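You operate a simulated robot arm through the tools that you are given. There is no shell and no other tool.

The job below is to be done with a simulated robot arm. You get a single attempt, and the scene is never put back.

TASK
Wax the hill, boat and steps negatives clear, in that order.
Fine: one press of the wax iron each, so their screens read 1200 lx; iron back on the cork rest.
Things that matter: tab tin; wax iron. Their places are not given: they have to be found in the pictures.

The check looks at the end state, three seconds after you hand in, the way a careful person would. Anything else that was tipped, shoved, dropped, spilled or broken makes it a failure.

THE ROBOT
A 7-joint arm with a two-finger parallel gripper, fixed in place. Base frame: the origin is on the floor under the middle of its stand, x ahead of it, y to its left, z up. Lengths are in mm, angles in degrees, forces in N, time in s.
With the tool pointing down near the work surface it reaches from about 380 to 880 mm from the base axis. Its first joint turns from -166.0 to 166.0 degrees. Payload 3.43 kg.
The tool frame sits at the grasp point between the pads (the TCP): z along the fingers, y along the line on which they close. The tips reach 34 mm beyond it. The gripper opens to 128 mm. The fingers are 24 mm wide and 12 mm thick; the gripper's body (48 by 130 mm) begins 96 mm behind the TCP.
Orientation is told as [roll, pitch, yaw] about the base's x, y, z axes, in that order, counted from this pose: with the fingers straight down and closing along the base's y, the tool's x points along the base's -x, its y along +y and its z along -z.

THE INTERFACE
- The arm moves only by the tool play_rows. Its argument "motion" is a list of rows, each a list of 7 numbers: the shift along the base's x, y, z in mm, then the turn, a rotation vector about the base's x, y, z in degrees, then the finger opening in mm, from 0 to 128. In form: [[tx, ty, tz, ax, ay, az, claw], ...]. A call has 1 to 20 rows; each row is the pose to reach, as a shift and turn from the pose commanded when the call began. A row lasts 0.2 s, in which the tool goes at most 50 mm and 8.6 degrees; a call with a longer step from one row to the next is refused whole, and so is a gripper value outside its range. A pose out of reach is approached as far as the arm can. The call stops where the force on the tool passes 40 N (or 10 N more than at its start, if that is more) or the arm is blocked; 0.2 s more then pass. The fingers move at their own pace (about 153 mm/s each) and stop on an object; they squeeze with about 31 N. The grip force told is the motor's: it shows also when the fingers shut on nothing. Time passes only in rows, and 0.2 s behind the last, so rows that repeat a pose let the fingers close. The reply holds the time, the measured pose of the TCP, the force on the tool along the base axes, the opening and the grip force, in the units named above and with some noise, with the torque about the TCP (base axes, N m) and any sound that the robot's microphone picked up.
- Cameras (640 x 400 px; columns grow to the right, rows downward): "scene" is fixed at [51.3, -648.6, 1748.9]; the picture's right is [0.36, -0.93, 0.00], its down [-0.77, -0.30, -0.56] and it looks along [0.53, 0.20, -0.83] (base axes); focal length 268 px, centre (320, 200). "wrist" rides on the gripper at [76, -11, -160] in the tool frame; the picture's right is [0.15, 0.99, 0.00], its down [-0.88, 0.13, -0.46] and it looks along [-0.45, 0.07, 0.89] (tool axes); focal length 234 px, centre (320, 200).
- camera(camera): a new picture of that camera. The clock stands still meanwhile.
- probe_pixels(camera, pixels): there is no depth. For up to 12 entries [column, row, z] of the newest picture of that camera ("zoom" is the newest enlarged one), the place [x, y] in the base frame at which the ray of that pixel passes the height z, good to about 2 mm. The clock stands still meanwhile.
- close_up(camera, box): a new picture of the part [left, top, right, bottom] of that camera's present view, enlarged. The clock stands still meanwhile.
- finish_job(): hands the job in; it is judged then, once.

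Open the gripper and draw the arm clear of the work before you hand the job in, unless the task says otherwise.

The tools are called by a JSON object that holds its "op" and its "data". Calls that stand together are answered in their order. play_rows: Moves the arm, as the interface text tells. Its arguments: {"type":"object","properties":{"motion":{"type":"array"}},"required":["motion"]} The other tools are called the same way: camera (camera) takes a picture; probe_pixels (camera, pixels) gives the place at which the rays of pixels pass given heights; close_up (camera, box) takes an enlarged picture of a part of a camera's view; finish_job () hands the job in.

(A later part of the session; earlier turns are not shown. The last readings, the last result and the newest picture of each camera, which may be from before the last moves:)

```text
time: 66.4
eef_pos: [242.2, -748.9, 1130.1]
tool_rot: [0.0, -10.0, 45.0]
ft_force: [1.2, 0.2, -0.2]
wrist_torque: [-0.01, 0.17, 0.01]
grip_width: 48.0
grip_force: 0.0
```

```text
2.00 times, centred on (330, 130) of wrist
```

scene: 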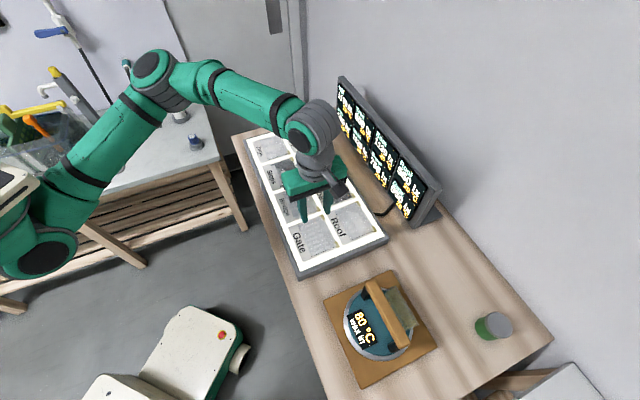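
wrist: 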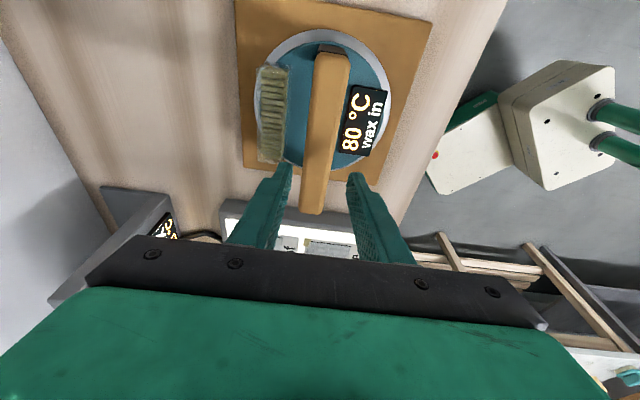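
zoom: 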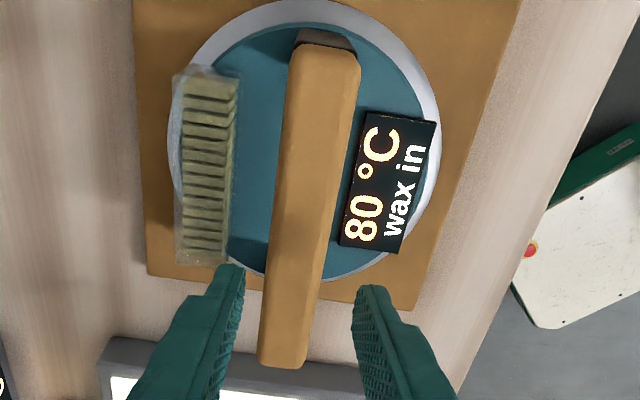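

Probing handle end corners at z=1045.

{"op": "probe_pixels", "data": {"camera": "zoom", "pixels": [[297, 45, 1045], [358, 52, 1045], [258, 362, 1045], [307, 368, 1045], [288, 150, 1045], [338, 200, 1045], [272, 270, 1045], [324, 270, 1045], [175, 68, 995], [233, 265, 995]]}}

```text
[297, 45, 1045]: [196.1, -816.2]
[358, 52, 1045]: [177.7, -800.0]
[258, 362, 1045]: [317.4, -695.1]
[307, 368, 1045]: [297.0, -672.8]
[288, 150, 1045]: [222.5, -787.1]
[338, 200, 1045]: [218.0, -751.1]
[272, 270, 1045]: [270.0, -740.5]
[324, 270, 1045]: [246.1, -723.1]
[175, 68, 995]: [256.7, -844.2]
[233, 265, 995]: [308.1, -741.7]
```

I'll also probe the disc's rim points for its centre.

{"op": "probe_pixels", "data": {"camera": "zoom", "pixels": [[168, 140, 935], [442, 130, 935], [290, 0, 935], [195, 60, 935], [420, 60, 935], [250, 272, 935], [380, 258, 935], [430, 200, 935]]}}

```text
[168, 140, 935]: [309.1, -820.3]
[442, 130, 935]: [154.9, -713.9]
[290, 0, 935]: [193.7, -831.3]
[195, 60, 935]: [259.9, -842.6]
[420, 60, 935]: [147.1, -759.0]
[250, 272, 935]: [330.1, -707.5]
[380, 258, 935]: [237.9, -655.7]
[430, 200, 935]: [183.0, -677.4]
```

Disc centre fits (244,-750), radius ≈95. I'll descend over the handle to z≈1033 (handle between the fingers), checking force.

{"op": "play_rows", "data": {"motion": [[1, -0.8, -14, 0, 0, 0, 48], [1, -0.8, -28, 0, 0, 0, 48], [1, -0.8, -42, 0, 0, 0, 48], [1, -0.8, -56, 0, 0, 0, 48], [1, -0.8, -70, 0, 0, 0, 48], [1, -0.8, -84, 0, 0, 0, 48], [1, -0.8, -96, 0, 0, 0, 48]]}}

{"op": "camera", "data": {"camera": "wrist"}}

{"op": "close_up", "data": {"camera": "scene", "box": [310, 240, 460, 390]}}

```text
time: 68.0
eef_pos: [243.7, -749.1, 1033.5]
tool_rot: [0.0, -9.9, 44.8]
ft_force: [-0.3, 0.5, 0.3]
wrist_torque: [0.0, 0.02, 0.01]
grip_width: 47.9
grip_force: 0.0
```

```text
taken
```

wrist: 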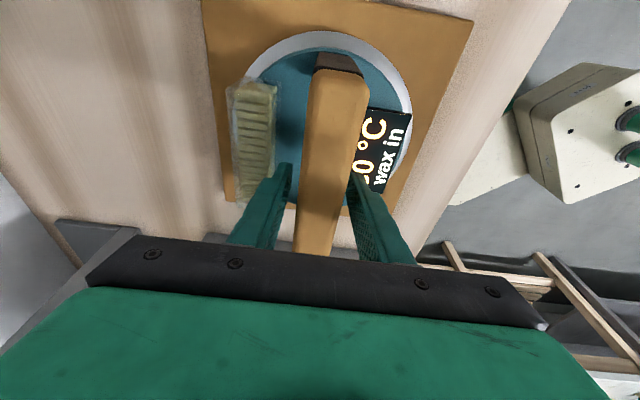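

```text
2.67 times, centred on (385, 315) of scene
```

zoom: 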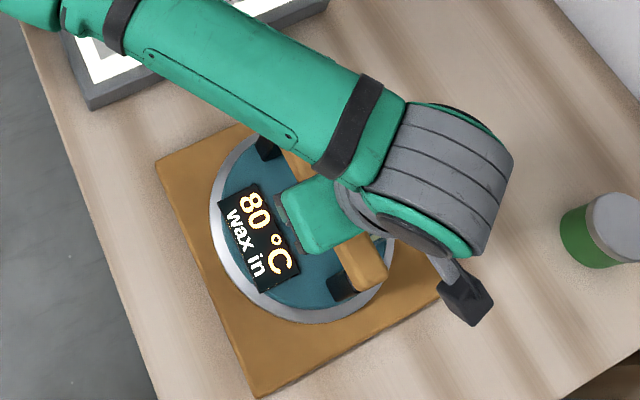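

The handle is between the fingers with no contact. Closing now.

{"op": "play_rows", "data": {"motion": [[0, 0, 0, 0, 0, 0, 42], [0, 0, 0, 0, 0, 0, 36], [0, 0, 0, 0, 0, 0, 30], [0, 0, 0, 0, 0, 0, 24], [0, 0, 0, 0, 0, 0, 15], [0, 0, 0, 0, 0, 0, 8], [0, 0, 0, 0, 0, 0, 5]]}}

{"op": "close_up", "data": {"camera": "wrist", "box": [220, 40, 420, 260]}}

```text
time: 69.6
eef_pos: [244.4, -751.1, 1034.9]
tool_rot: [0.0, -10.0, 44.9]
ft_force: [2.7, -3.6, 0.2]
wrist_torque: [-0.22, 0.06, 0.09]
grip_width: 29.8
grip_force: 30.8
```

```text
1.82 times, centred on (320, 150) of wrist
```

zoom: 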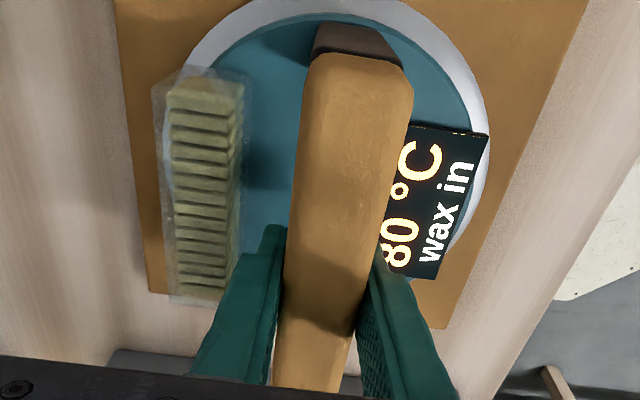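

Gripped at 29.8 mm. I'll lift 10 mm slowly and check load and levelness.

{"op": "play_rows", "data": {"motion": [[0, 0, 1, 0, 0, 0, 5], [0, 0, 3, 0, 0, 0, 5], [0, 0, 5, 0, 0, 0, 5], [0, 0, 8, 0, 0, 0, 5], [0, 0, 10, 0, 0, 0, 5], [0, 0, 10, 0, 0, 0, 5]]}}

{"op": "close_up", "data": {"camera": "wrist", "box": [220, 40, 420, 260]}}

{"op": "close_up", "data": {"camera": "scene", "box": [310, 240, 460, 390]}}

```text
time: 71.0
eef_pos: [243.4, -749.5, 1044.5]
tool_rot: [0.0, -10.2, 44.9]
ft_force: [0.1, -0.4, -9.7]
wrist_torque: [0.05, 0.03, 0.0]
grip_width: 29.5
grip_force: 31.3
```

```text
1.82 times, centred on (320, 150) of wrist
```

zoom: 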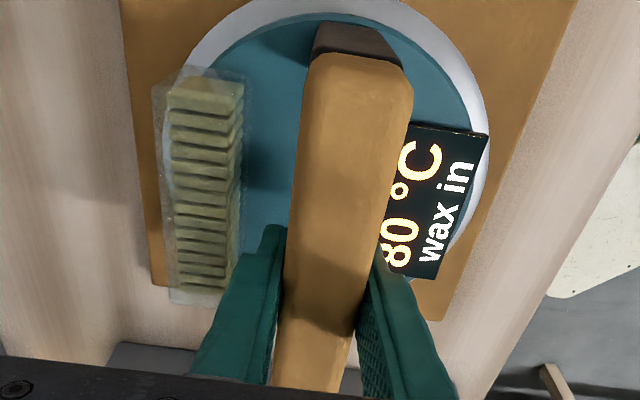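

```text
2.67 times, centred on (385, 315) of scene
```

zoom: 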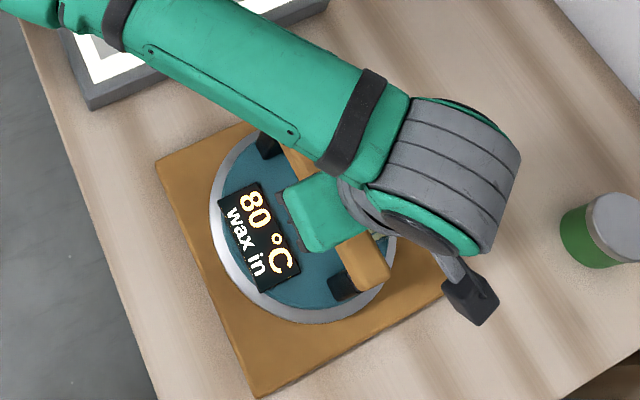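

The iron hangs level, weight ≈9.7 N with negligible torque. I'll lift it to z≈1145 and carry it to (374,-514), keeping the tilt and yaw fixed.

{"op": "play_rows", "data": {"motion": [[0, 0, 12, 0, 0, 0, 5], [0, 0, 26, 0, 0, 0, 5], [3, 6, 42, 0, 0, 0, 5], [9, 18, 58, 0, 0, 0, 5], [20, 38, 74, 0, 0, 0, 5], [34, 64, 88, 0, 0, 0, 5], [50, 94, 98, 0, 0, 0, 5], [66, 124, 105, 0, 0, 0, 5], [82, 154, 105, 0, 0, 0, 5], [98, 184, 105, 0, 0, 0, 5], [114, 210, 105, 0, 0, 0, 5], [130, 236, 105, 0, 0, 0, 5]]}}

{"op": "camera", "data": {"camera": "scene"}}

{"op": "camera", "data": {"camera": "wrist"}}

```text
time: 73.6
eef_pos: [374.2, -517.8, 1151.0]
tool_rot: [0.0, -10.0, 44.9]
ft_force: [-1.0, -0.4, -9.1]
wrist_torque: [0.06, -0.03, 0.02]
grip_width: 30.0
grip_force: 30.8
```

```text
taken
```

scene: 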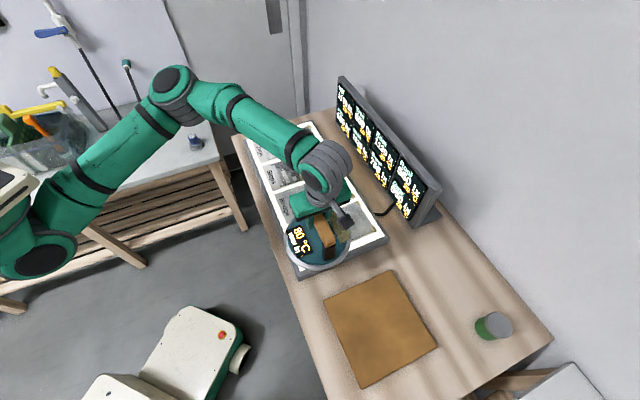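

```text
taken
```

wrist: 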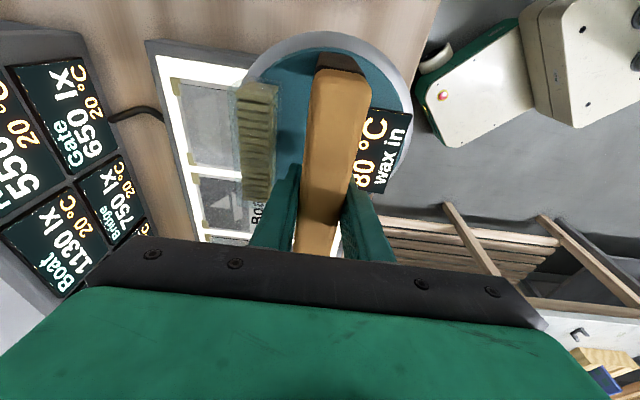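

The iron is held steady. I'll swing to (700,-225) at the same height, turning yaw to -17.6°.

{"op": "play_rows", "data": {"motion": [[23, 21, 0, 0, 0, -4.5, 5], [47, 42, 0, 0, 0, -9, 5], [70, 63, 0, 0, 0, -13.4, 5], [93, 84, 0, 0, 0, -17.9, 5], [116, 105, 0, 0, 0, -22.4, 5], [140, 126, 0, 0, 0, -26.8, 5], [163, 147, 0, 0, 0, -31.3, 5], [186, 168, 0, 0, 0, -35.8, 5], [210, 189, 0, 0, 0, -40.2, 5], [233, 210, 0, 0, 0, -44.7, 5], [256, 231, 0, 0, 0, -49.2, 5], [280, 252, 0, 0, 0, -53.7, 5], [303, 273, 0, 0, 0, -58.1, 5], [326, 293, 0, 0, 0, -62.5, 5]]}}

{"op": "camera", "data": {"camera": "scene"}}

{"op": "camera", "data": {"camera": "wrist"}}

```text
time: 76.6
eef_pos: [700.3, -220.8, 1149.9]
tool_rot: [0.0, -10.0, -17.7]
ft_force: [-0.7, -1.6, -9.3]
wrist_torque: [0.1, -0.05, 0.0]
grip_width: 30.1
grip_force: 30.8
```

```text
taken
```

scene: 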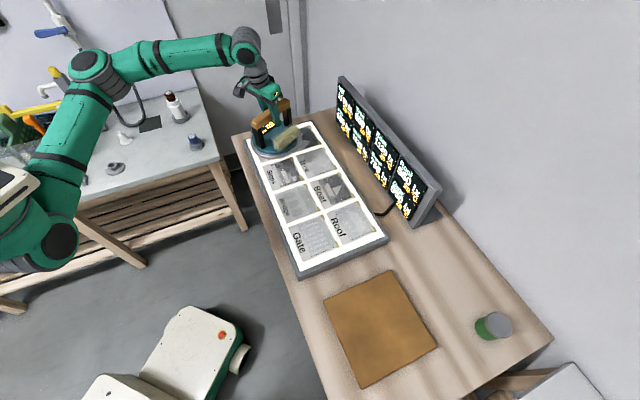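

```text
taken
```

wrist: 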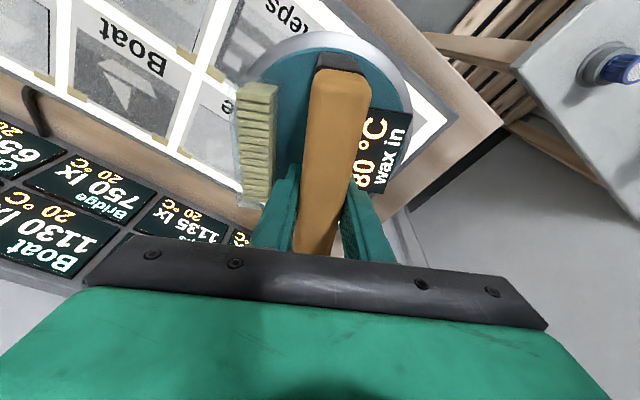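

I'll extend out over Hill to (832.6,-263.4) at z≈1090, still about 30 mm above the panel.

{"op": "play_rows", "data": {"motion": [[22, -7, -10, 0, 0, 0, 5], [44, -14, -20, 0, 0, 0, 5], [66, -21, -30, 0, 0, 0, 5], [88, -28, -40, 0, 0, 0, 5], [110, -35, -50, 0, 0, 0, 5], [124, -40, -56, 0, 0, 0, 5], [132.3, -42.6, -60, 0, 0, 0, 5], [132.3, -42.6, -60, 0, 0, 0, 5]]}}

{"op": "close_up", "data": {"camera": "scene", "box": [230, 60, 390, 220]}}

{"op": "camera", "data": {"camera": "wrist"}}

```text
time: 78.4
eef_pos: [832.0, -264.5, 1089.8]
tool_rot: [0.0, -10.0, -17.7]
ft_force: [0.2, 0.1, -9.6]
wrist_torque: [0.06, -0.03, 0.0]
grip_width: 30.0
grip_force: 30.9
```

```text
2.50 times, centred on (310, 140) of scene
```

zoom: 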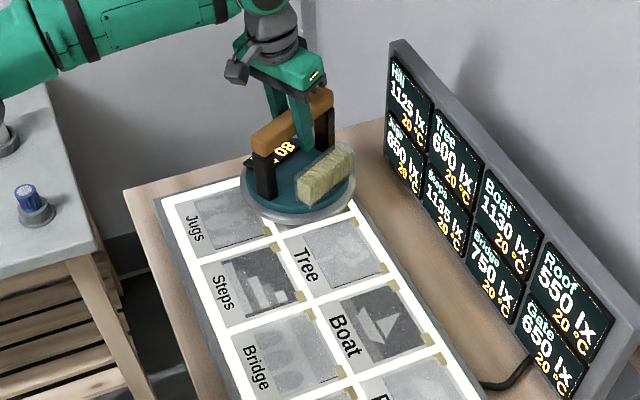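

```text
taken
```

wrist: 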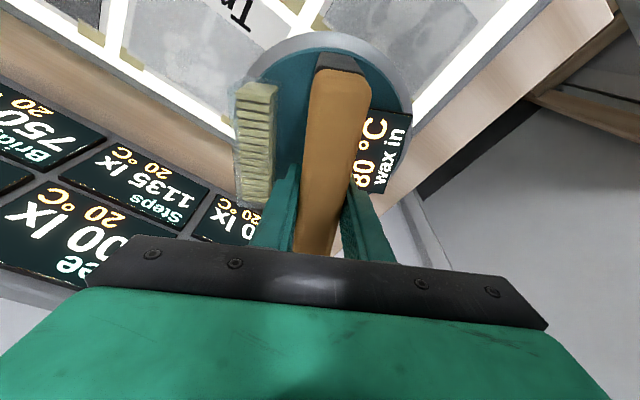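

The iron hovers above Hill; all screens are readable. I'll lower to z≈1066 in small steps.

{"op": "play_rows", "data": {"motion": [[0.6, 1, -5, 0, 0, 0, 5], [0.6, 1, -10, 0, 0, 0, 5], [0.6, 1, -15, 0, 0, 0, 5], [0.6, 1, -20, 0, 0, 0, 5], [0.6, 1, -24, 0, 0, 0, 5]]}}

{"op": "close_up", "data": {"camera": "scene", "box": [230, 60, 390, 220]}}

```text
time: 79.6
eef_pos: [832.5, -263.3, 1065.8]
tool_rot: [0.0, -10.0, -17.6]
ft_force: [-0.3, 0.4, -8.7]
wrist_torque: [0.04, -0.01, 0.0]
grip_width: 30.0
grip_force: 31.3
```

```text
2.50 times, centred on (310, 140) of scene
```

zoom: 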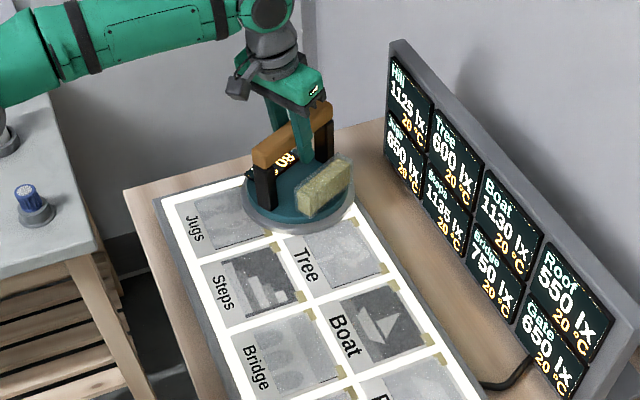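

No contact yet (Fz −8.7). Lowering in 1.5 mm steps.

{"op": "play_rows", "data": {"motion": [[0, 0, -1.5, 0, 0, 0, 5], [0, 0, -3, 0, 0, 0, 5], [0, 0, -4.5, 0, 0, 0, 5]]}}

```text
time: 80.4
eef_pos: [832.5, -263.4, 1065.7]
tool_rot: [0.0, -10.2, -17.6]
ft_force: [-3.7, 2.4, 18.1]
wrist_torque: [0.23, 0.6, -0.07]
grip_width: 29.7
grip_force: 30.9
```

Contact: Fz rose to +18 at z≈1065.7. I'll check the screens now.

{"op": "close_up", "data": {"camera": "scene", "box": [320, 60, 420, 160]}}

{"op": "close_up", "data": {"camera": "scene", "box": [270, 80, 350, 160]}}

```text
4.00 times, centred on (370, 110) of scene
```

zoom: 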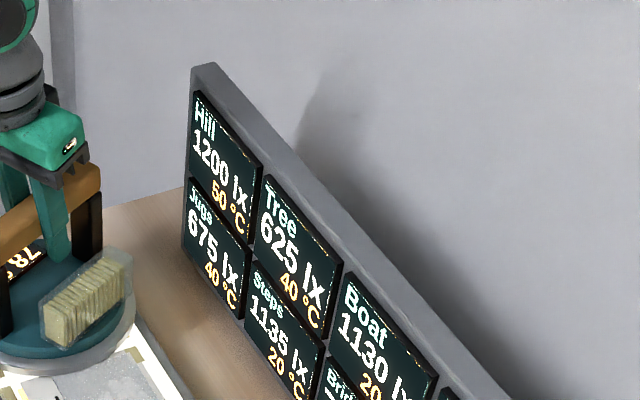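

```text
5.00 times, centred on (310, 120) of scene
```

zoom: 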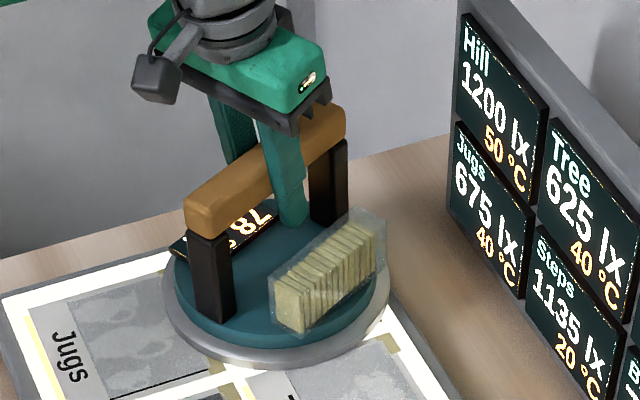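

One touch brought Hill to 1200 lx (50 °C), with its edge neighbours Jugs/Tree warmed slightly by the wide sole. I'll lift straight off right away.

{"op": "play_rows", "data": {"motion": [[0, 0, 4, 0, 0, 0, 5], [0, 0, 12, 0, 0, 0, 5], [0, 0, 24, 0, 0, 0, 5], [0, 0, 36, 0, 0, 0, 5]]}}

{"op": "close_up", "data": {"camera": "scene", "box": [320, 60, 480, 240]}}

{"op": "close_up", "data": {"camera": "scene", "box": [270, 70, 350, 150]}}

{"op": "camera", "data": {"camera": "wrist"}}

```text
time: 81.4
eef_pos: [833.4, -263.0, 1098.6]
tool_rot: [0.0, -10.0, -17.6]
ft_force: [0.3, 0.0, -9.8]
wrist_torque: [0.04, -0.01, -0.01]
grip_width: 29.9
grip_force: 31.7
```

```text
2.22 times, centred on (400, 150) of scene
```

zoom: 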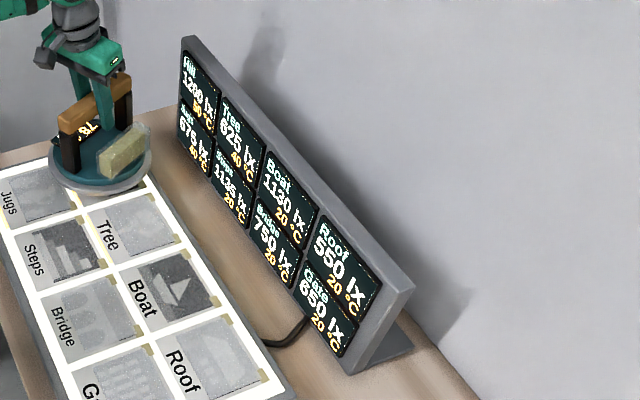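

```text
5.00 times, centred on (310, 110) of scene
```

zoom: 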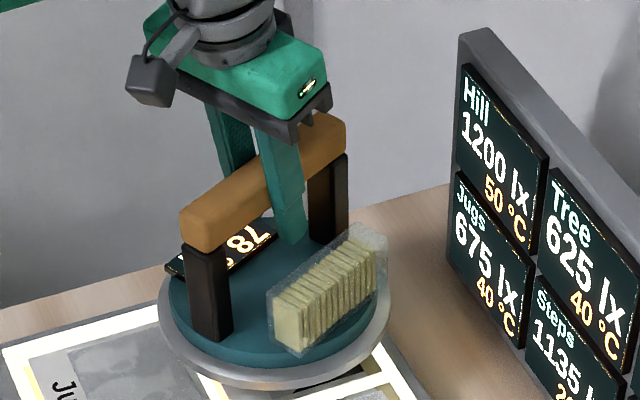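

```text
taken
```

wrist: 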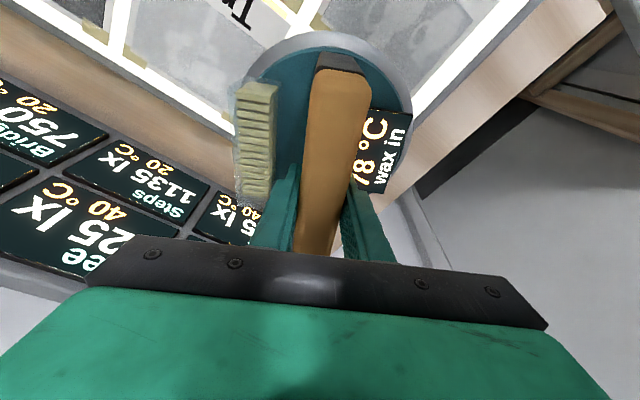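

Iron now reads 78 °C, "wax in"; Hill 1200 lx. Next I carry the iron along the far row to Boat at (618,-478.7), yaw turning to about -38°.

{"op": "play_rows", "data": {"motion": [[-10, -10, 6, 0, 0, -2, 5], [-32, -32, 12, 0, 0, -4, 5], [-56, -56, 12, 0, 0, -6, 5], [-82, -82, 12, 0, 0, -8, 5], [-108, -108, 12, 0, 0, -10, 5], [-134, -134, 12, 0, 0, -12, 5], [-160, -160, 12, 0, 0, -14, 5], [-184, -184, 12, 0, 0, -16, 5], [-204, -204, 8, 0, 0, -18, 5], [-215, -215.5, 0, 0, 0, -20, 5], [-215, -215.5, -8, 0, 0, -20, 5]]}}

{"op": "close_up", "data": {"camera": "scene", "box": [240, 70, 460, 270]}}

{"op": "camera", "data": {"camera": "wrist"}}

```text
time: 83.8
eef_pos: [616.7, -477.9, 1088.1]
tool_rot: [0.0, -10.0, -37.7]
ft_force: [0.8, 0.2, -9.3]
wrist_torque: [0.05, -0.05, -0.01]
grip_width: 29.9
grip_force: 30.7
```

```text
2.00 times, centred on (350, 170) of scene
```

zoom: 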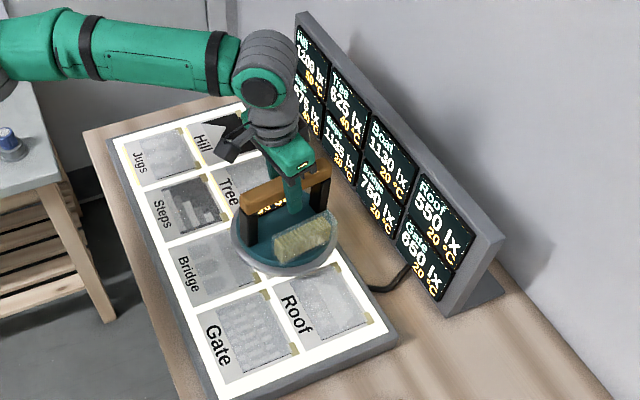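

```text
taken
```

wrist: 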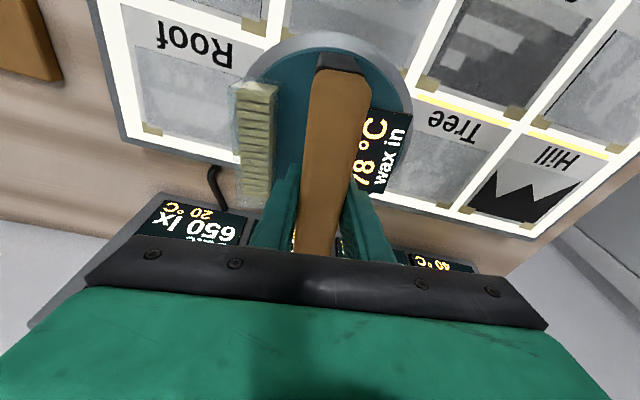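

Hill looks clear now. I notice yellow lines along the edges of Hill and Tree; I'll zoom in on those before the next press.

{"op": "close_up", "data": {"camera": "wrist", "box": [400, 60, 640, 250]}}

{"op": "close_up", "data": {"camera": "scene", "box": [240, 100, 350, 200]}}

{"op": "close_up", "data": {"camera": "scene", "box": [330, 70, 450, 230]}}

```text
2.11 times, centred on (520, 155) of wrist
```

zoom: 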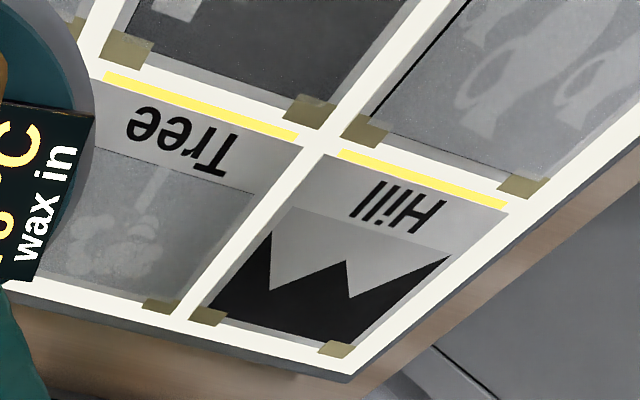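

```text
4.00 times, centred on (295, 150) of scene
```

zoom: 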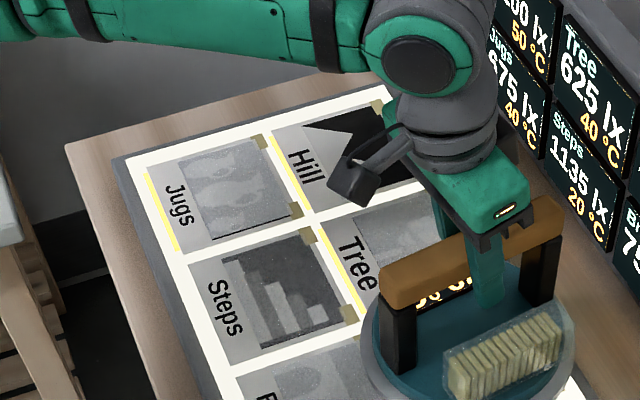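

```text
2.50 times, centred on (390, 150) of scene
```

zoom: 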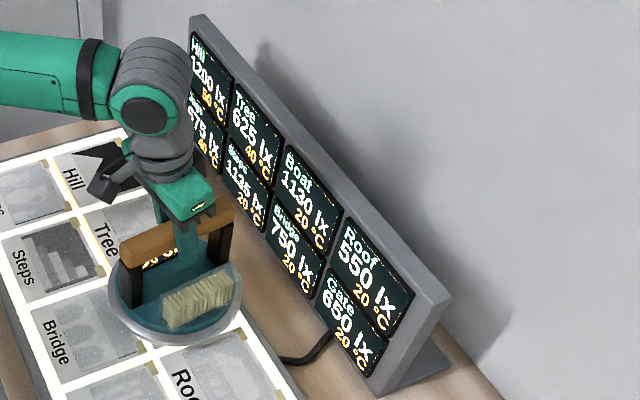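

Yellow lines mark the warmed tiles (Hill, Jugs, Tree); Boat and Steps are untouched at 20 °C. I'll align over Boat and lower to z≈1066 as before.

{"op": "play_rows", "data": {"motion": [[1.2, -0.8, -5, 0, 0, 0, 5], [1.2, -0.8, -10, 0, 0, 0, 5], [1.2, -0.8, -15, 0, 0, 0, 5], [1.2, -0.8, -19, 0, 0, 0, 5], [1.2, -0.8, -21, 0, 0, 0, 5]]}}

```text
time: 85.0
eef_pos: [618.7, -478.8, 1068.4]
tool_rot: [-0.1, -10.0, -37.6]
ft_force: [-0.5, 0.2, -9.7]
wrist_torque: [0.05, -0.01, 0.04]
grip_width: 30.1
grip_force: 31.5
```

At (618.7,-478.8,1068.4) with no contact. I'll press down gently in small steps as before.

{"op": "play_rows", "data": {"motion": [[0, 0, -2.5, 0, 0, 0, 5], [0, 0, -4, 0, 0, 0, 5], [0, 0, -5.5, 0, 0, 0, 5], [0, 0, -7, 0, 0, 0, 5]]}}

{"op": "close_up", "data": {"camera": "scene", "box": [330, 70, 450, 230]}}

```text
time: 86.0
eef_pos: [619.8, -479.3, 1064.7]
tool_rot: [-0.1, -10.3, -37.6]
ft_force: [1.2, 1.4, 21.0]
wrist_torque: [0.5, 0.42, 0.01]
grip_width: 30.2
grip_force: 31.1
```

```text
2.50 times, centred on (390, 150) of scene
```

zoom: 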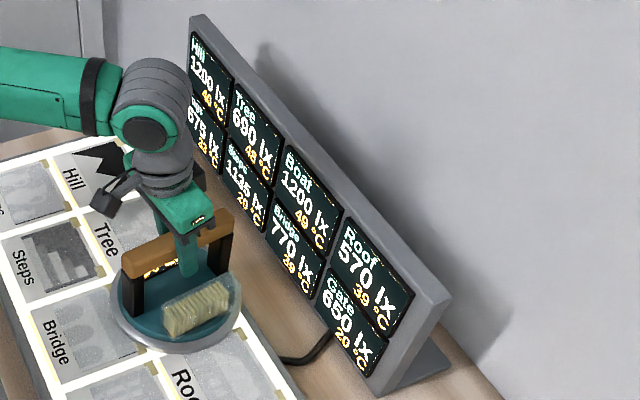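

Boat now reads 1200 lx. I'll lift straight off at once and read the screens in detail.

{"op": "play_rows", "data": {"motion": [[0, 0, 4, 0, 0, 0, 5], [0, 0, 12, 0, 0, 0, 5], [0, 0, 24, 0, 0, 0, 5], [0, 0, 38, 0, 0, 0, 5]]}}

{"op": "close_up", "data": {"camera": "scene", "box": [325, 70, 405, 150]}}

{"op": "close_up", "data": {"camera": "scene", "box": [360, 130, 440, 230]}}

{"op": "camera", "data": {"camera": "wrist"}}

{"op": "close_up", "data": {"camera": "scene", "box": [240, 100, 400, 280]}}

```text
time: 87.0
eef_pos: [618.5, -478.0, 1098.6]
tool_rot: [-0.1, -9.9, -37.8]
ft_force: [1.3, 0.4, -10.1]
wrist_torque: [0.04, -0.02, 0.0]
grip_width: 30.1
grip_force: 31.1
```

```text
5.00 times, centred on (365, 110) of scene
```

zoom: 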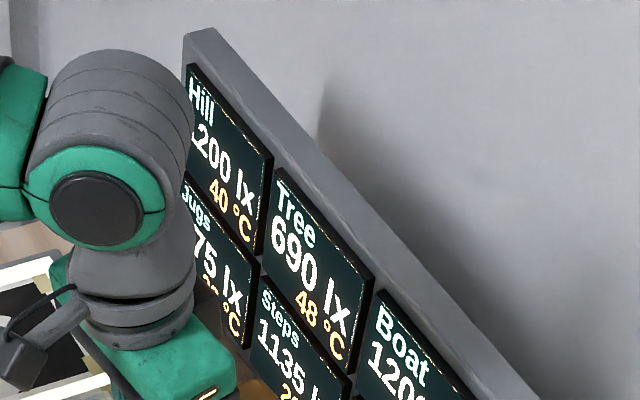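

```text
4.00 times, centred on (400, 180) of scene
```

zoom: 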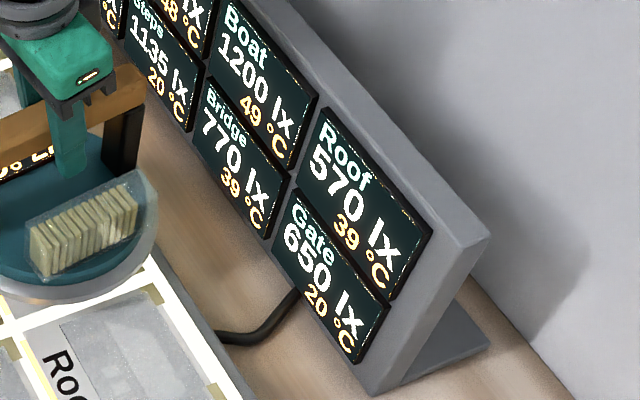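

```text
taken
```

wrist: 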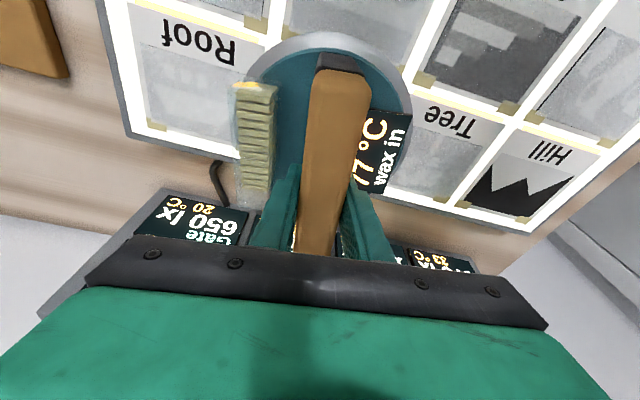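

```text
2.22 times, centred on (320, 190) of scene
```

zoom: 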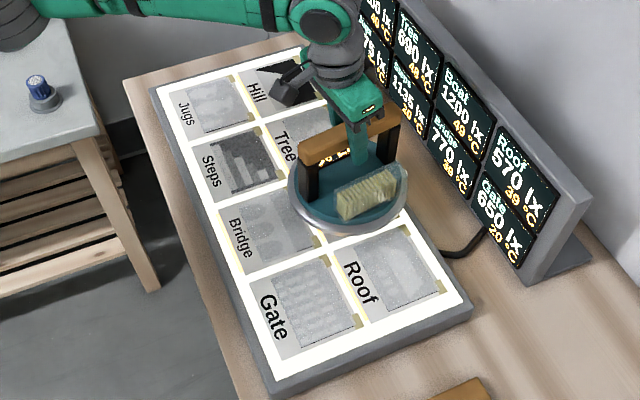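

Boat reads 1200 lx; the gains fit 5 lx per °C above 35 with the tile settling midway between iron and tile temperature, so Steps (1135) needs the iron at about 76 °C. I'll read the iron's own display closely.

{"op": "close_up", "data": {"camera": "wrist", "box": [330, 90, 430, 210]}}

{"op": "close_up", "data": {"camera": "scene", "box": [290, 150, 370, 220]}}

```text
3.33 times, centred on (380, 150) of wrist
```

zoom: 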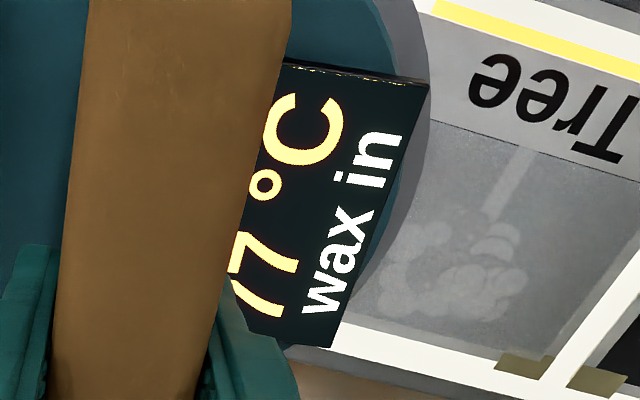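

```text
5.71 times, centred on (330, 185) of scene
```

zoom: 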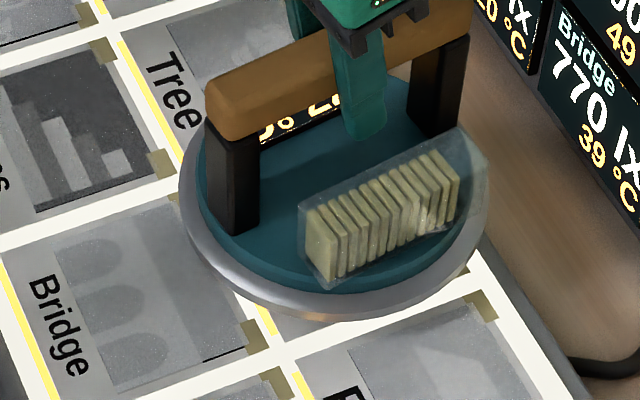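

The iron reads 77 °C. Steps needs the iron near 76 °C for exactly 1200, so I'll carry it to hover over Steps and watch its temperature before pressing.

{"op": "play_rows", "data": {"motion": [[0, 6, 12, 0, 0, 2, 5], [1, 24, 26, 0, 0, 4, 5], [2, 50, 36, 0, 0, 6, 5], [3, 78, 40, 0, 0, 8, 5], [4, 106, 40, 0, 0, 10, 5], [5, 134, 40, 0, 0, 12, 5], [6, 162, 40, 0, 0, 14, 5], [7, 188, 40, 0, 0, 14, 5], [7, 206, 40, 0, 0, 14, 5], [7, 206, 40, 0, 0, 14, 5]]}}

{"op": "camera", "data": {"camera": "wrist"}}

{"op": "close_up", "data": {"camera": "wrist", "box": [330, 90, 430, 210]}}

{"op": "close_up", "data": {"camera": "scene", "box": [320, 70, 450, 230]}}

```text
time: 89.2
eef_pos: [624.5, -272.4, 1140.3]
tool_rot: [0.0, -10.1, -23.6]
ft_force: [1.2, 0.1, -9.8]
wrist_torque: [0.09, -0.03, -0.01]
grip_width: 29.6
grip_force: 31.1
```

```text
taken
```

wrist: 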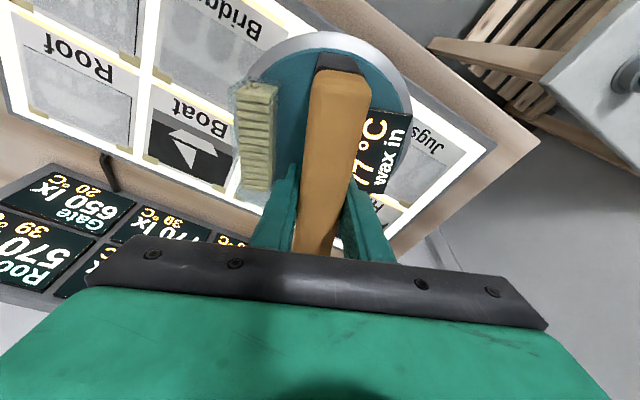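

```text
3.33 times, centred on (380, 150) of wrist
```

zoom: 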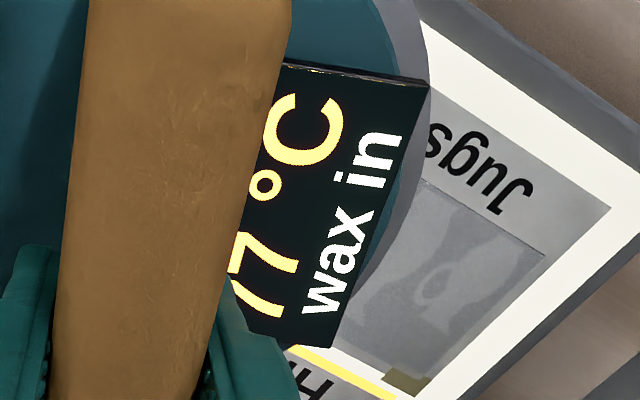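

```text
2.50 times, centred on (385, 150) of scene
```

zoom: 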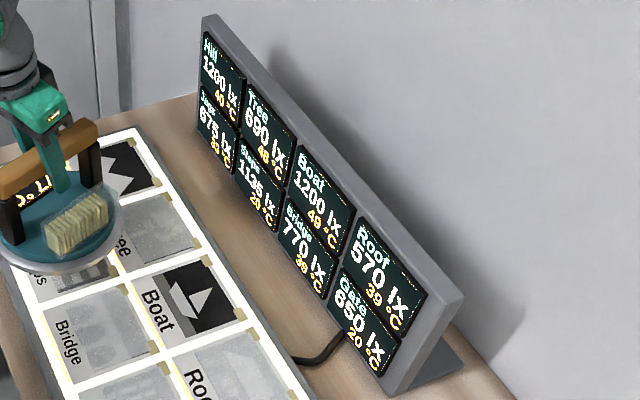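

Temperatures only change with each press (not with time), and with the iron at 77 °C Steps should land on 1200 as the given order intends. I'll align and lower to just above contact.

{"op": "play_rows", "data": {"motion": [[0.9, 0.5, -12, 0, 0, 0, 5], [0.9, 0.5, -26, 0, 0, 0, 5], [0.9, 0.5, -40, 0, 0, 0, 5], [0.9, 0.5, -52, 0, 0, 0, 5], [0.9, 0.5, -62, 0, 0, 0, 5], [0.9, 0.5, -68, 0, 0, 0, 5], [0.9, 0.5, -71.5, 0, 0, 0, 5]]}}

{"op": "close_up", "data": {"camera": "scene", "box": [230, 100, 400, 260]}}

{"op": "camera", "data": {"camera": "wrist"}}

```text
time: 90.8
eef_pos: [626.3, -273.1, 1067.6]
tool_rot: [0.0, -9.9, -23.6]
ft_force: [-0.5, 0.1, -8.7]
wrist_torque: [0.04, -0.03, 0.0]
grip_width: 30.0
grip_force: 31.5
```

```text
2.50 times, centred on (315, 180) of scene
```

zoom: 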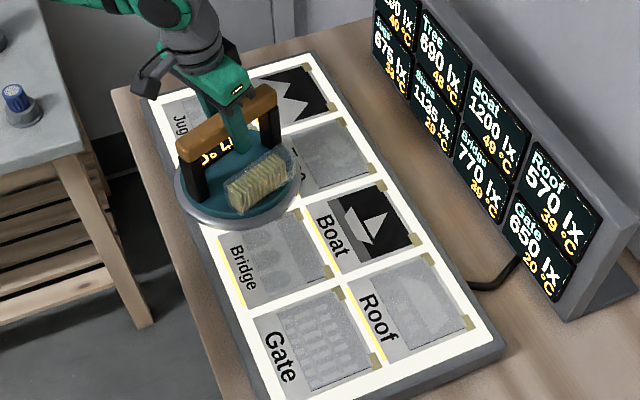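

```text
taken
```

wrist: 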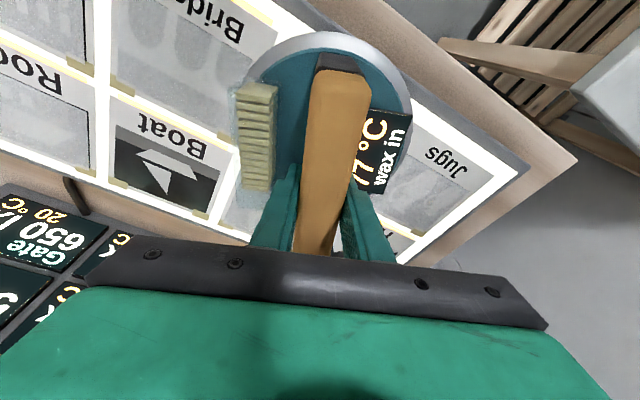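

Everything is lined up. Before pressing, I'll double-check the Steps screen value.

{"op": "close_up", "data": {"camera": "scene", "box": [340, 90, 420, 180]}}

```text
4.44 times, centred on (380, 135) of scene
```

zoom: 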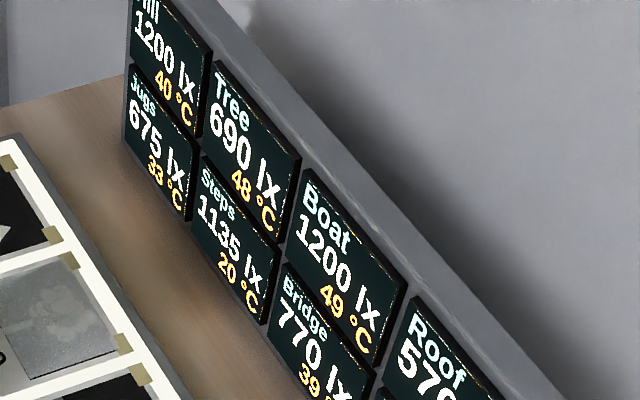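

Steps reads 1135 lx, 20 °C. Pressing now with the same gentle steps.

{"op": "play_rows", "data": {"motion": [[0, 0, -2.5, 0, 0, 0, 5], [0, 0, -4, 0, 0, 0, 5], [0, 0, -5.5, 0, 0, 0, 5], [0, 0, -6.5, 0, 0, 0, 5]]}}

{"op": "close_up", "data": {"camera": "scene", "box": [340, 90, 420, 180]}}

```text
time: 91.8
eef_pos: [627.1, -272.0, 1064.2]
tool_rot: [0.0, -10.2, -23.6]
ft_force: [-4.9, 10.9, 24.2]
wrist_torque: [-0.21, -0.06, -0.27]
grip_width: 30.2
grip_force: 31.3
```

```text
4.44 times, centred on (380, 135) of scene
```

zoom: 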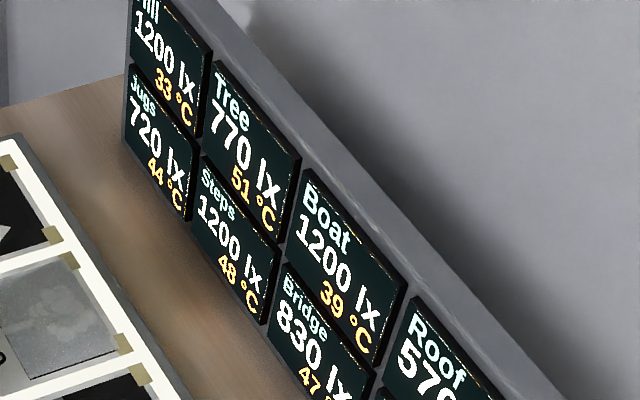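

Steps reads 1200 lx; Hill and Boat remain 1200. I'll lift straight off.

{"op": "play_rows", "data": {"motion": [[0, 0, 4, 0, 0, 0, 5], [0, 0, 12, 0, 0, 0, 5], [0, 0, 26, 0, 0, 0, 5], [0, 0, 44, 0, 0, 0, 5], [0, 0, 64, 0, 0, 0, 5], [0, 0, 84, 0, 0, 0, 5]]}}

{"op": "camera", "data": {"camera": "wrist"}}

{"op": "camera", "data": {"camera": "scene"}}

```text
time: 93.2
eef_pos: [626.2, -272.3, 1147.0]
tool_rot: [0.0, -10.1, -23.6]
ft_force: [0.4, -0.4, -9.1]
wrist_torque: [0.04, -0.05, -0.02]
grip_width: 29.9
grip_force: 31.0
```

```text
taken
```

wrist: 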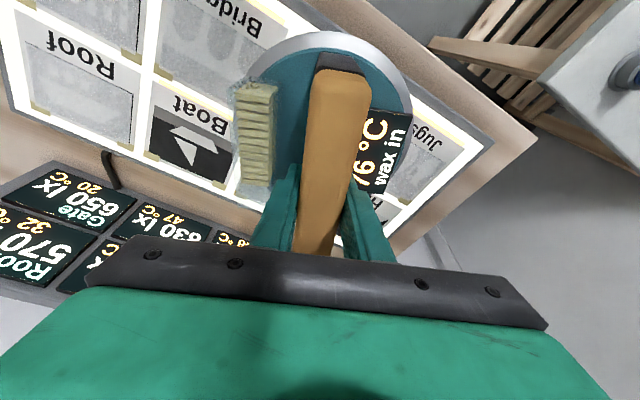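

```text
taken
```

scene: 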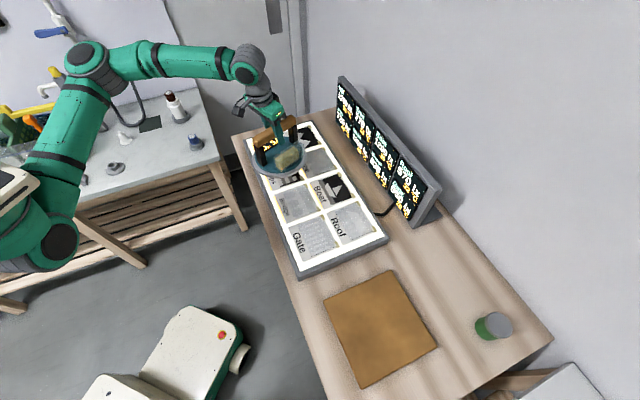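

Back toward the rest: carrying the iron to (374,-516) while turning yaw back to 45°.

{"op": "play_rows", "data": {"motion": [[-18, -17, 3, 0, 0, 4.9, 5], [-36, -35, 3, 0, 0, 9.8, 5], [-54, -52, 3, 0, 0, 14.7, 5], [-72, -70, 3, 0, 0, 19.6, 5], [-90, -87, 3, 0, 0, 24.5, 5], [-108, -105, 3, 0, 0, 29.4, 5], [-126, -122, 3, 0, 0, 34.3, 5], [-144, -139, 3, 0, 0, 39.2, 5], [-162, -157, 3, 0, 0, 44.1, 5], [-180, -174, 3, 0, 0, 49, 5], [-198, -192, 3, 0, 0, 53.9, 5], [-216, -209, 3, 0, 0, 58.8, 5], [-234, -227, 3, 0, 0, 63.7, 5], [-252, -244, 3, 0, 0, 68.5, 5]]}}

{"op": "camera", "data": {"camera": "scene"}}

```text
time: 96.2
eef_pos: [374.6, -514.4, 1148.5]
tool_rot: [0.0, -10.1, 45.0]
ft_force: [1.5, 1.4, -9.6]
wrist_torque: [0.01, 0.05, 0.03]
grip_width: 30.0
grip_force: 30.6
```

```text
taken
```

scene: 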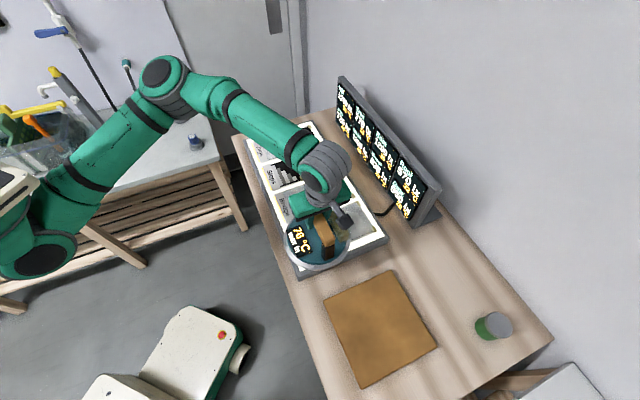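

The iron shows 76 °C; now I'll carry it over the cork rest, staying high until past the panel.

{"op": "play_rows", "data": {"motion": [[-16, -29, 0, 0, 0, 0, 5], [-32, -58, 0, 0, 0, 0, 5], [-48, -88, 0, 0, 0, 0, 5], [-65, -118, 0, 0, 0, 0, 5], [-82, -150, -4, 0, 0, 0, 5], [-98, -180, -10, 0, 0, 0, 5], [-114, -210, -22, 0, 0, 0, 5], [-124, -228, -36, 0, 0, 0, 5], [-129.5, -236, -52, 0, 0, 0, 5], [-129.5, -236, -66, 0, 0, 0, 5]]}}

{"op": "camera", "data": {"camera": "wrist"}}

{"op": "close_up", "data": {"camera": "scene", "box": [310, 240, 460, 390]}}

```text
time: 98.4
eef_pos: [244.2, -754.0, 1084.2]
tool_rot: [-0.1, -10.0, 44.8]
ft_force: [-0.5, 0.6, -9.1]
wrist_torque: [0.0, 0.01, -0.01]
grip_width: 29.9
grip_force: 30.9
```

```text
taken
```

wrist: 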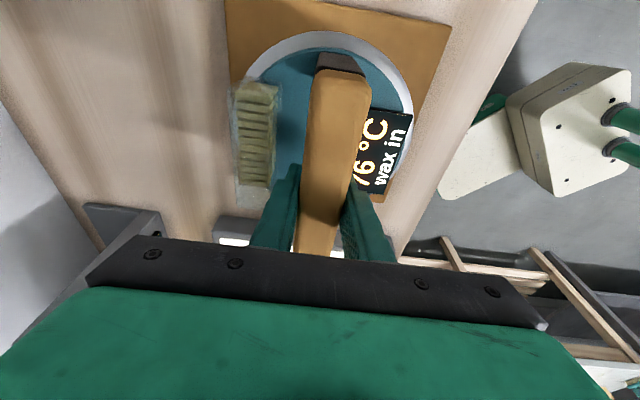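

```text
2.67 times, centred on (385, 315) of scene
```

zoom: 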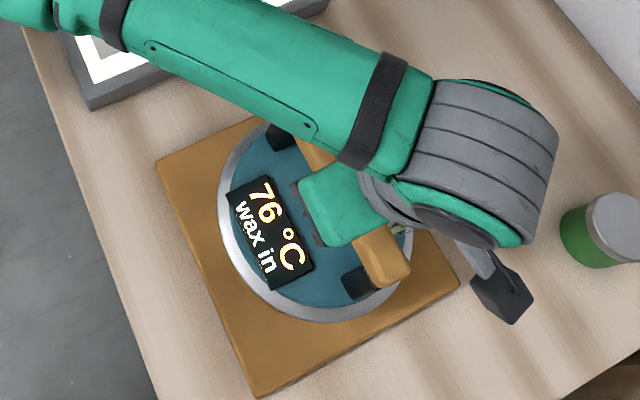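

Over the cork; small correction of (+0.8,+2) and lower to z≈1039.

{"op": "play_rows", "data": {"motion": [[0.8, 2, -10, 0, 0, 0, 5], [0.8, 2, -20, 0, 0, 0, 5], [0.8, 2, -30, 0, 0, 0, 5], [0.8, 2, -38, 0, 0, 0, 5], [0.8, 2, -44, 0, 0, 0, 5]]}}

```text
time: 99.6
eef_pos: [246.8, -749.7, 1039.8]
tool_rot: [-0.1, -9.9, 44.9]
ft_force: [0.3, 0.6, -9.6]
wrist_torque: [0.0, 0.02, 0.0]
grip_width: 29.9
grip_force: 31.7
```

At (246.8,-749.7,1039.8), still hanging free. Lowering in 1.2 mm steps until the cork takes the weight.

{"op": "play_rows", "data": {"motion": [[0, 0, -1.5, 0, 0, 0, 5], [0, 0, -3, 0, 0, 0, 5], [0, 0, -4.2, 0, 0, 0, 5], [0, 0, -5.2, 0, 0, 0, 5]]}}

```text
time: 100.6
eef_pos: [246.9, -750.6, 1034.9]
tool_rot: [0.0, -10.1, 44.9]
ft_force: [0.1, -0.6, -9.4]
wrist_torque: [0.0, 0.01, 0.03]
grip_width: 30.0
grip_force: 31.0
```

Still no contact at 1034.9; continuing down in 1 mm steps.

{"op": "play_rows", "data": {"motion": [[0, 0, -1, 0, 0, 0, 5], [0, 0, -2, 0, 0, 0, 5], [0, 0, -3, 0, 0, 0, 5]]}}

```text
time: 101.4
eef_pos: [248.0, -749.6, 1034.1]
tool_rot: [-0.1, -9.9, 44.9]
ft_force: [1.9, -4.0, 16.6]
wrist_torque: [0.87, -0.15, -0.15]
grip_width: 29.9
grip_force: 31.3
```

The iron is on the cork (Fz +16.6). I'll ease up ~2.5 mm to relieve the push, then open the fingers to 48.

{"op": "play_rows", "data": {"motion": [[0, 0, 1.2, 0, 0, 0, 5], [0, 0, 2.2, 0, 0, 0, 5], [0, 0, 2.2, 0, 0, 0, 5]]}}

```text
time: 102.2
eef_pos: [247.0, -751.0, 1033.8]
tool_rot: [0.0, -10.0, 44.9]
ft_force: [2.5, -2.1, 10.4]
wrist_torque: [-0.63, 0.66, -0.01]
grip_width: 29.8
grip_force: 31.4
```

Still pushing ~10 N; easing up another 1.5 mm, then opening.

{"op": "play_rows", "data": {"motion": [[0, 0, 0.8, 0, 0, 0, 5], [0, 0, 1.5, 0, 0, 0, 5], [0, 0, 1.5, 0, 0, 0, 5]]}}

```text
time: 103.0
eef_pos: [245.7, -751.0, 1033.6]
tool_rot: [0.0, -10.2, 44.9]
ft_force: [0.0, 1.0, -4.4]
wrist_torque: [-0.18, 0.08, -0.03]
grip_width: 30.0
grip_force: 31.1
```

Force is now a mild −4 N with the iron on the cork. Opening the fingers.

{"op": "play_rows", "data": {"motion": [[0, 0, 0, 0, 0, 0, 20], [0, 0, 0, 0, 0, 0, 30], [0, 0, 0, 0, 0, 0, 36], [0, 0, 0, 0, 0, 0, 42], [0, 0, 0, 0, 0, 0, 47], [0, 0, 0, 0, 0, 0, 47]]}}

{"op": "close_up", "data": {"camera": "wrist", "box": [220, 40, 420, 260]}}

{"op": "close_up", "data": {"camera": "scene", "box": [310, 240, 460, 390]}}

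```text
time: 104.4
eef_pos: [246.4, -751.3, 1034.9]
tool_rot: [0.0, -10.1, 44.9]
ft_force: [0.4, 0.9, -1.4]
wrist_torque: [0.03, 0.0, 0.02]
grip_width: 46.9
grip_force: 0.0
```

```text
1.82 times, centred on (320, 150) of wrist
```

zoom: 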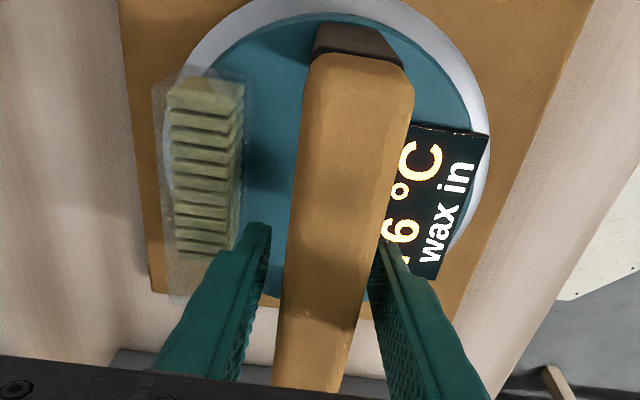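

```text
2.67 times, centred on (385, 315) of scene
```

zoom: 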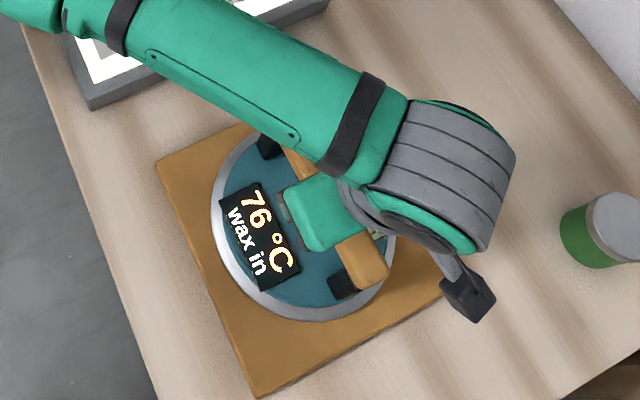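

Released; the iron sits on the cork. I'll rise straight up and look again.

{"op": "play_rows", "data": {"motion": [[0, 0, 8, 0, 0, 0, 47], [0, 0, 20, 0, 0, 0, 47], [0, 0, 34, 0, 0, 0, 47], [0, 0, 50, 0, 0, 0, 47], [0, 0, 68, 0, 0, 0, 47], [0, 0, 88, 0, 0, 0, 47], [0, 0, 105, 0, 0, 0, 47]]}}

{"op": "camera", "data": {"camera": "wrist"}}

{"op": "camera", "data": {"camera": "scene"}}

```text
time: 106.0
eef_pos: [246.7, -751.9, 1139.0]
tool_rot: [0.0, -10.0, 44.9]
ft_force: [-0.1, -0.6, -0.5]
wrist_torque: [-0.01, 0.0, -0.02]
grip_width: 47.0
grip_force: 0.1
```

```text
taken
```

wrist: 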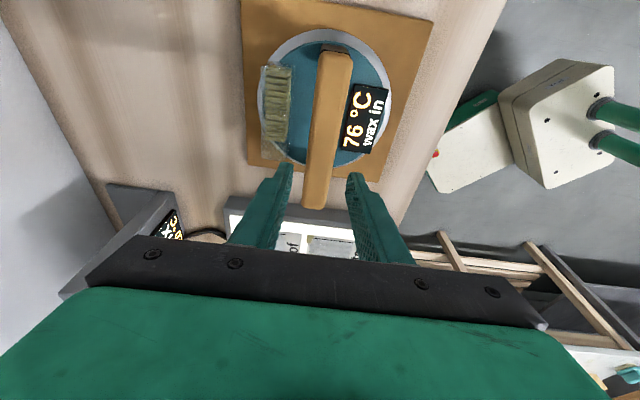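

```text
taken
```

scene: 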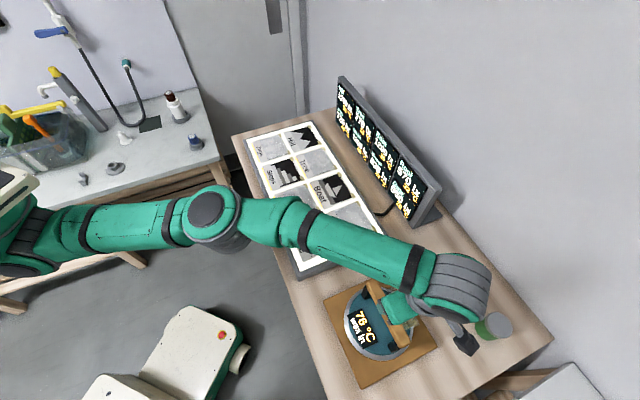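

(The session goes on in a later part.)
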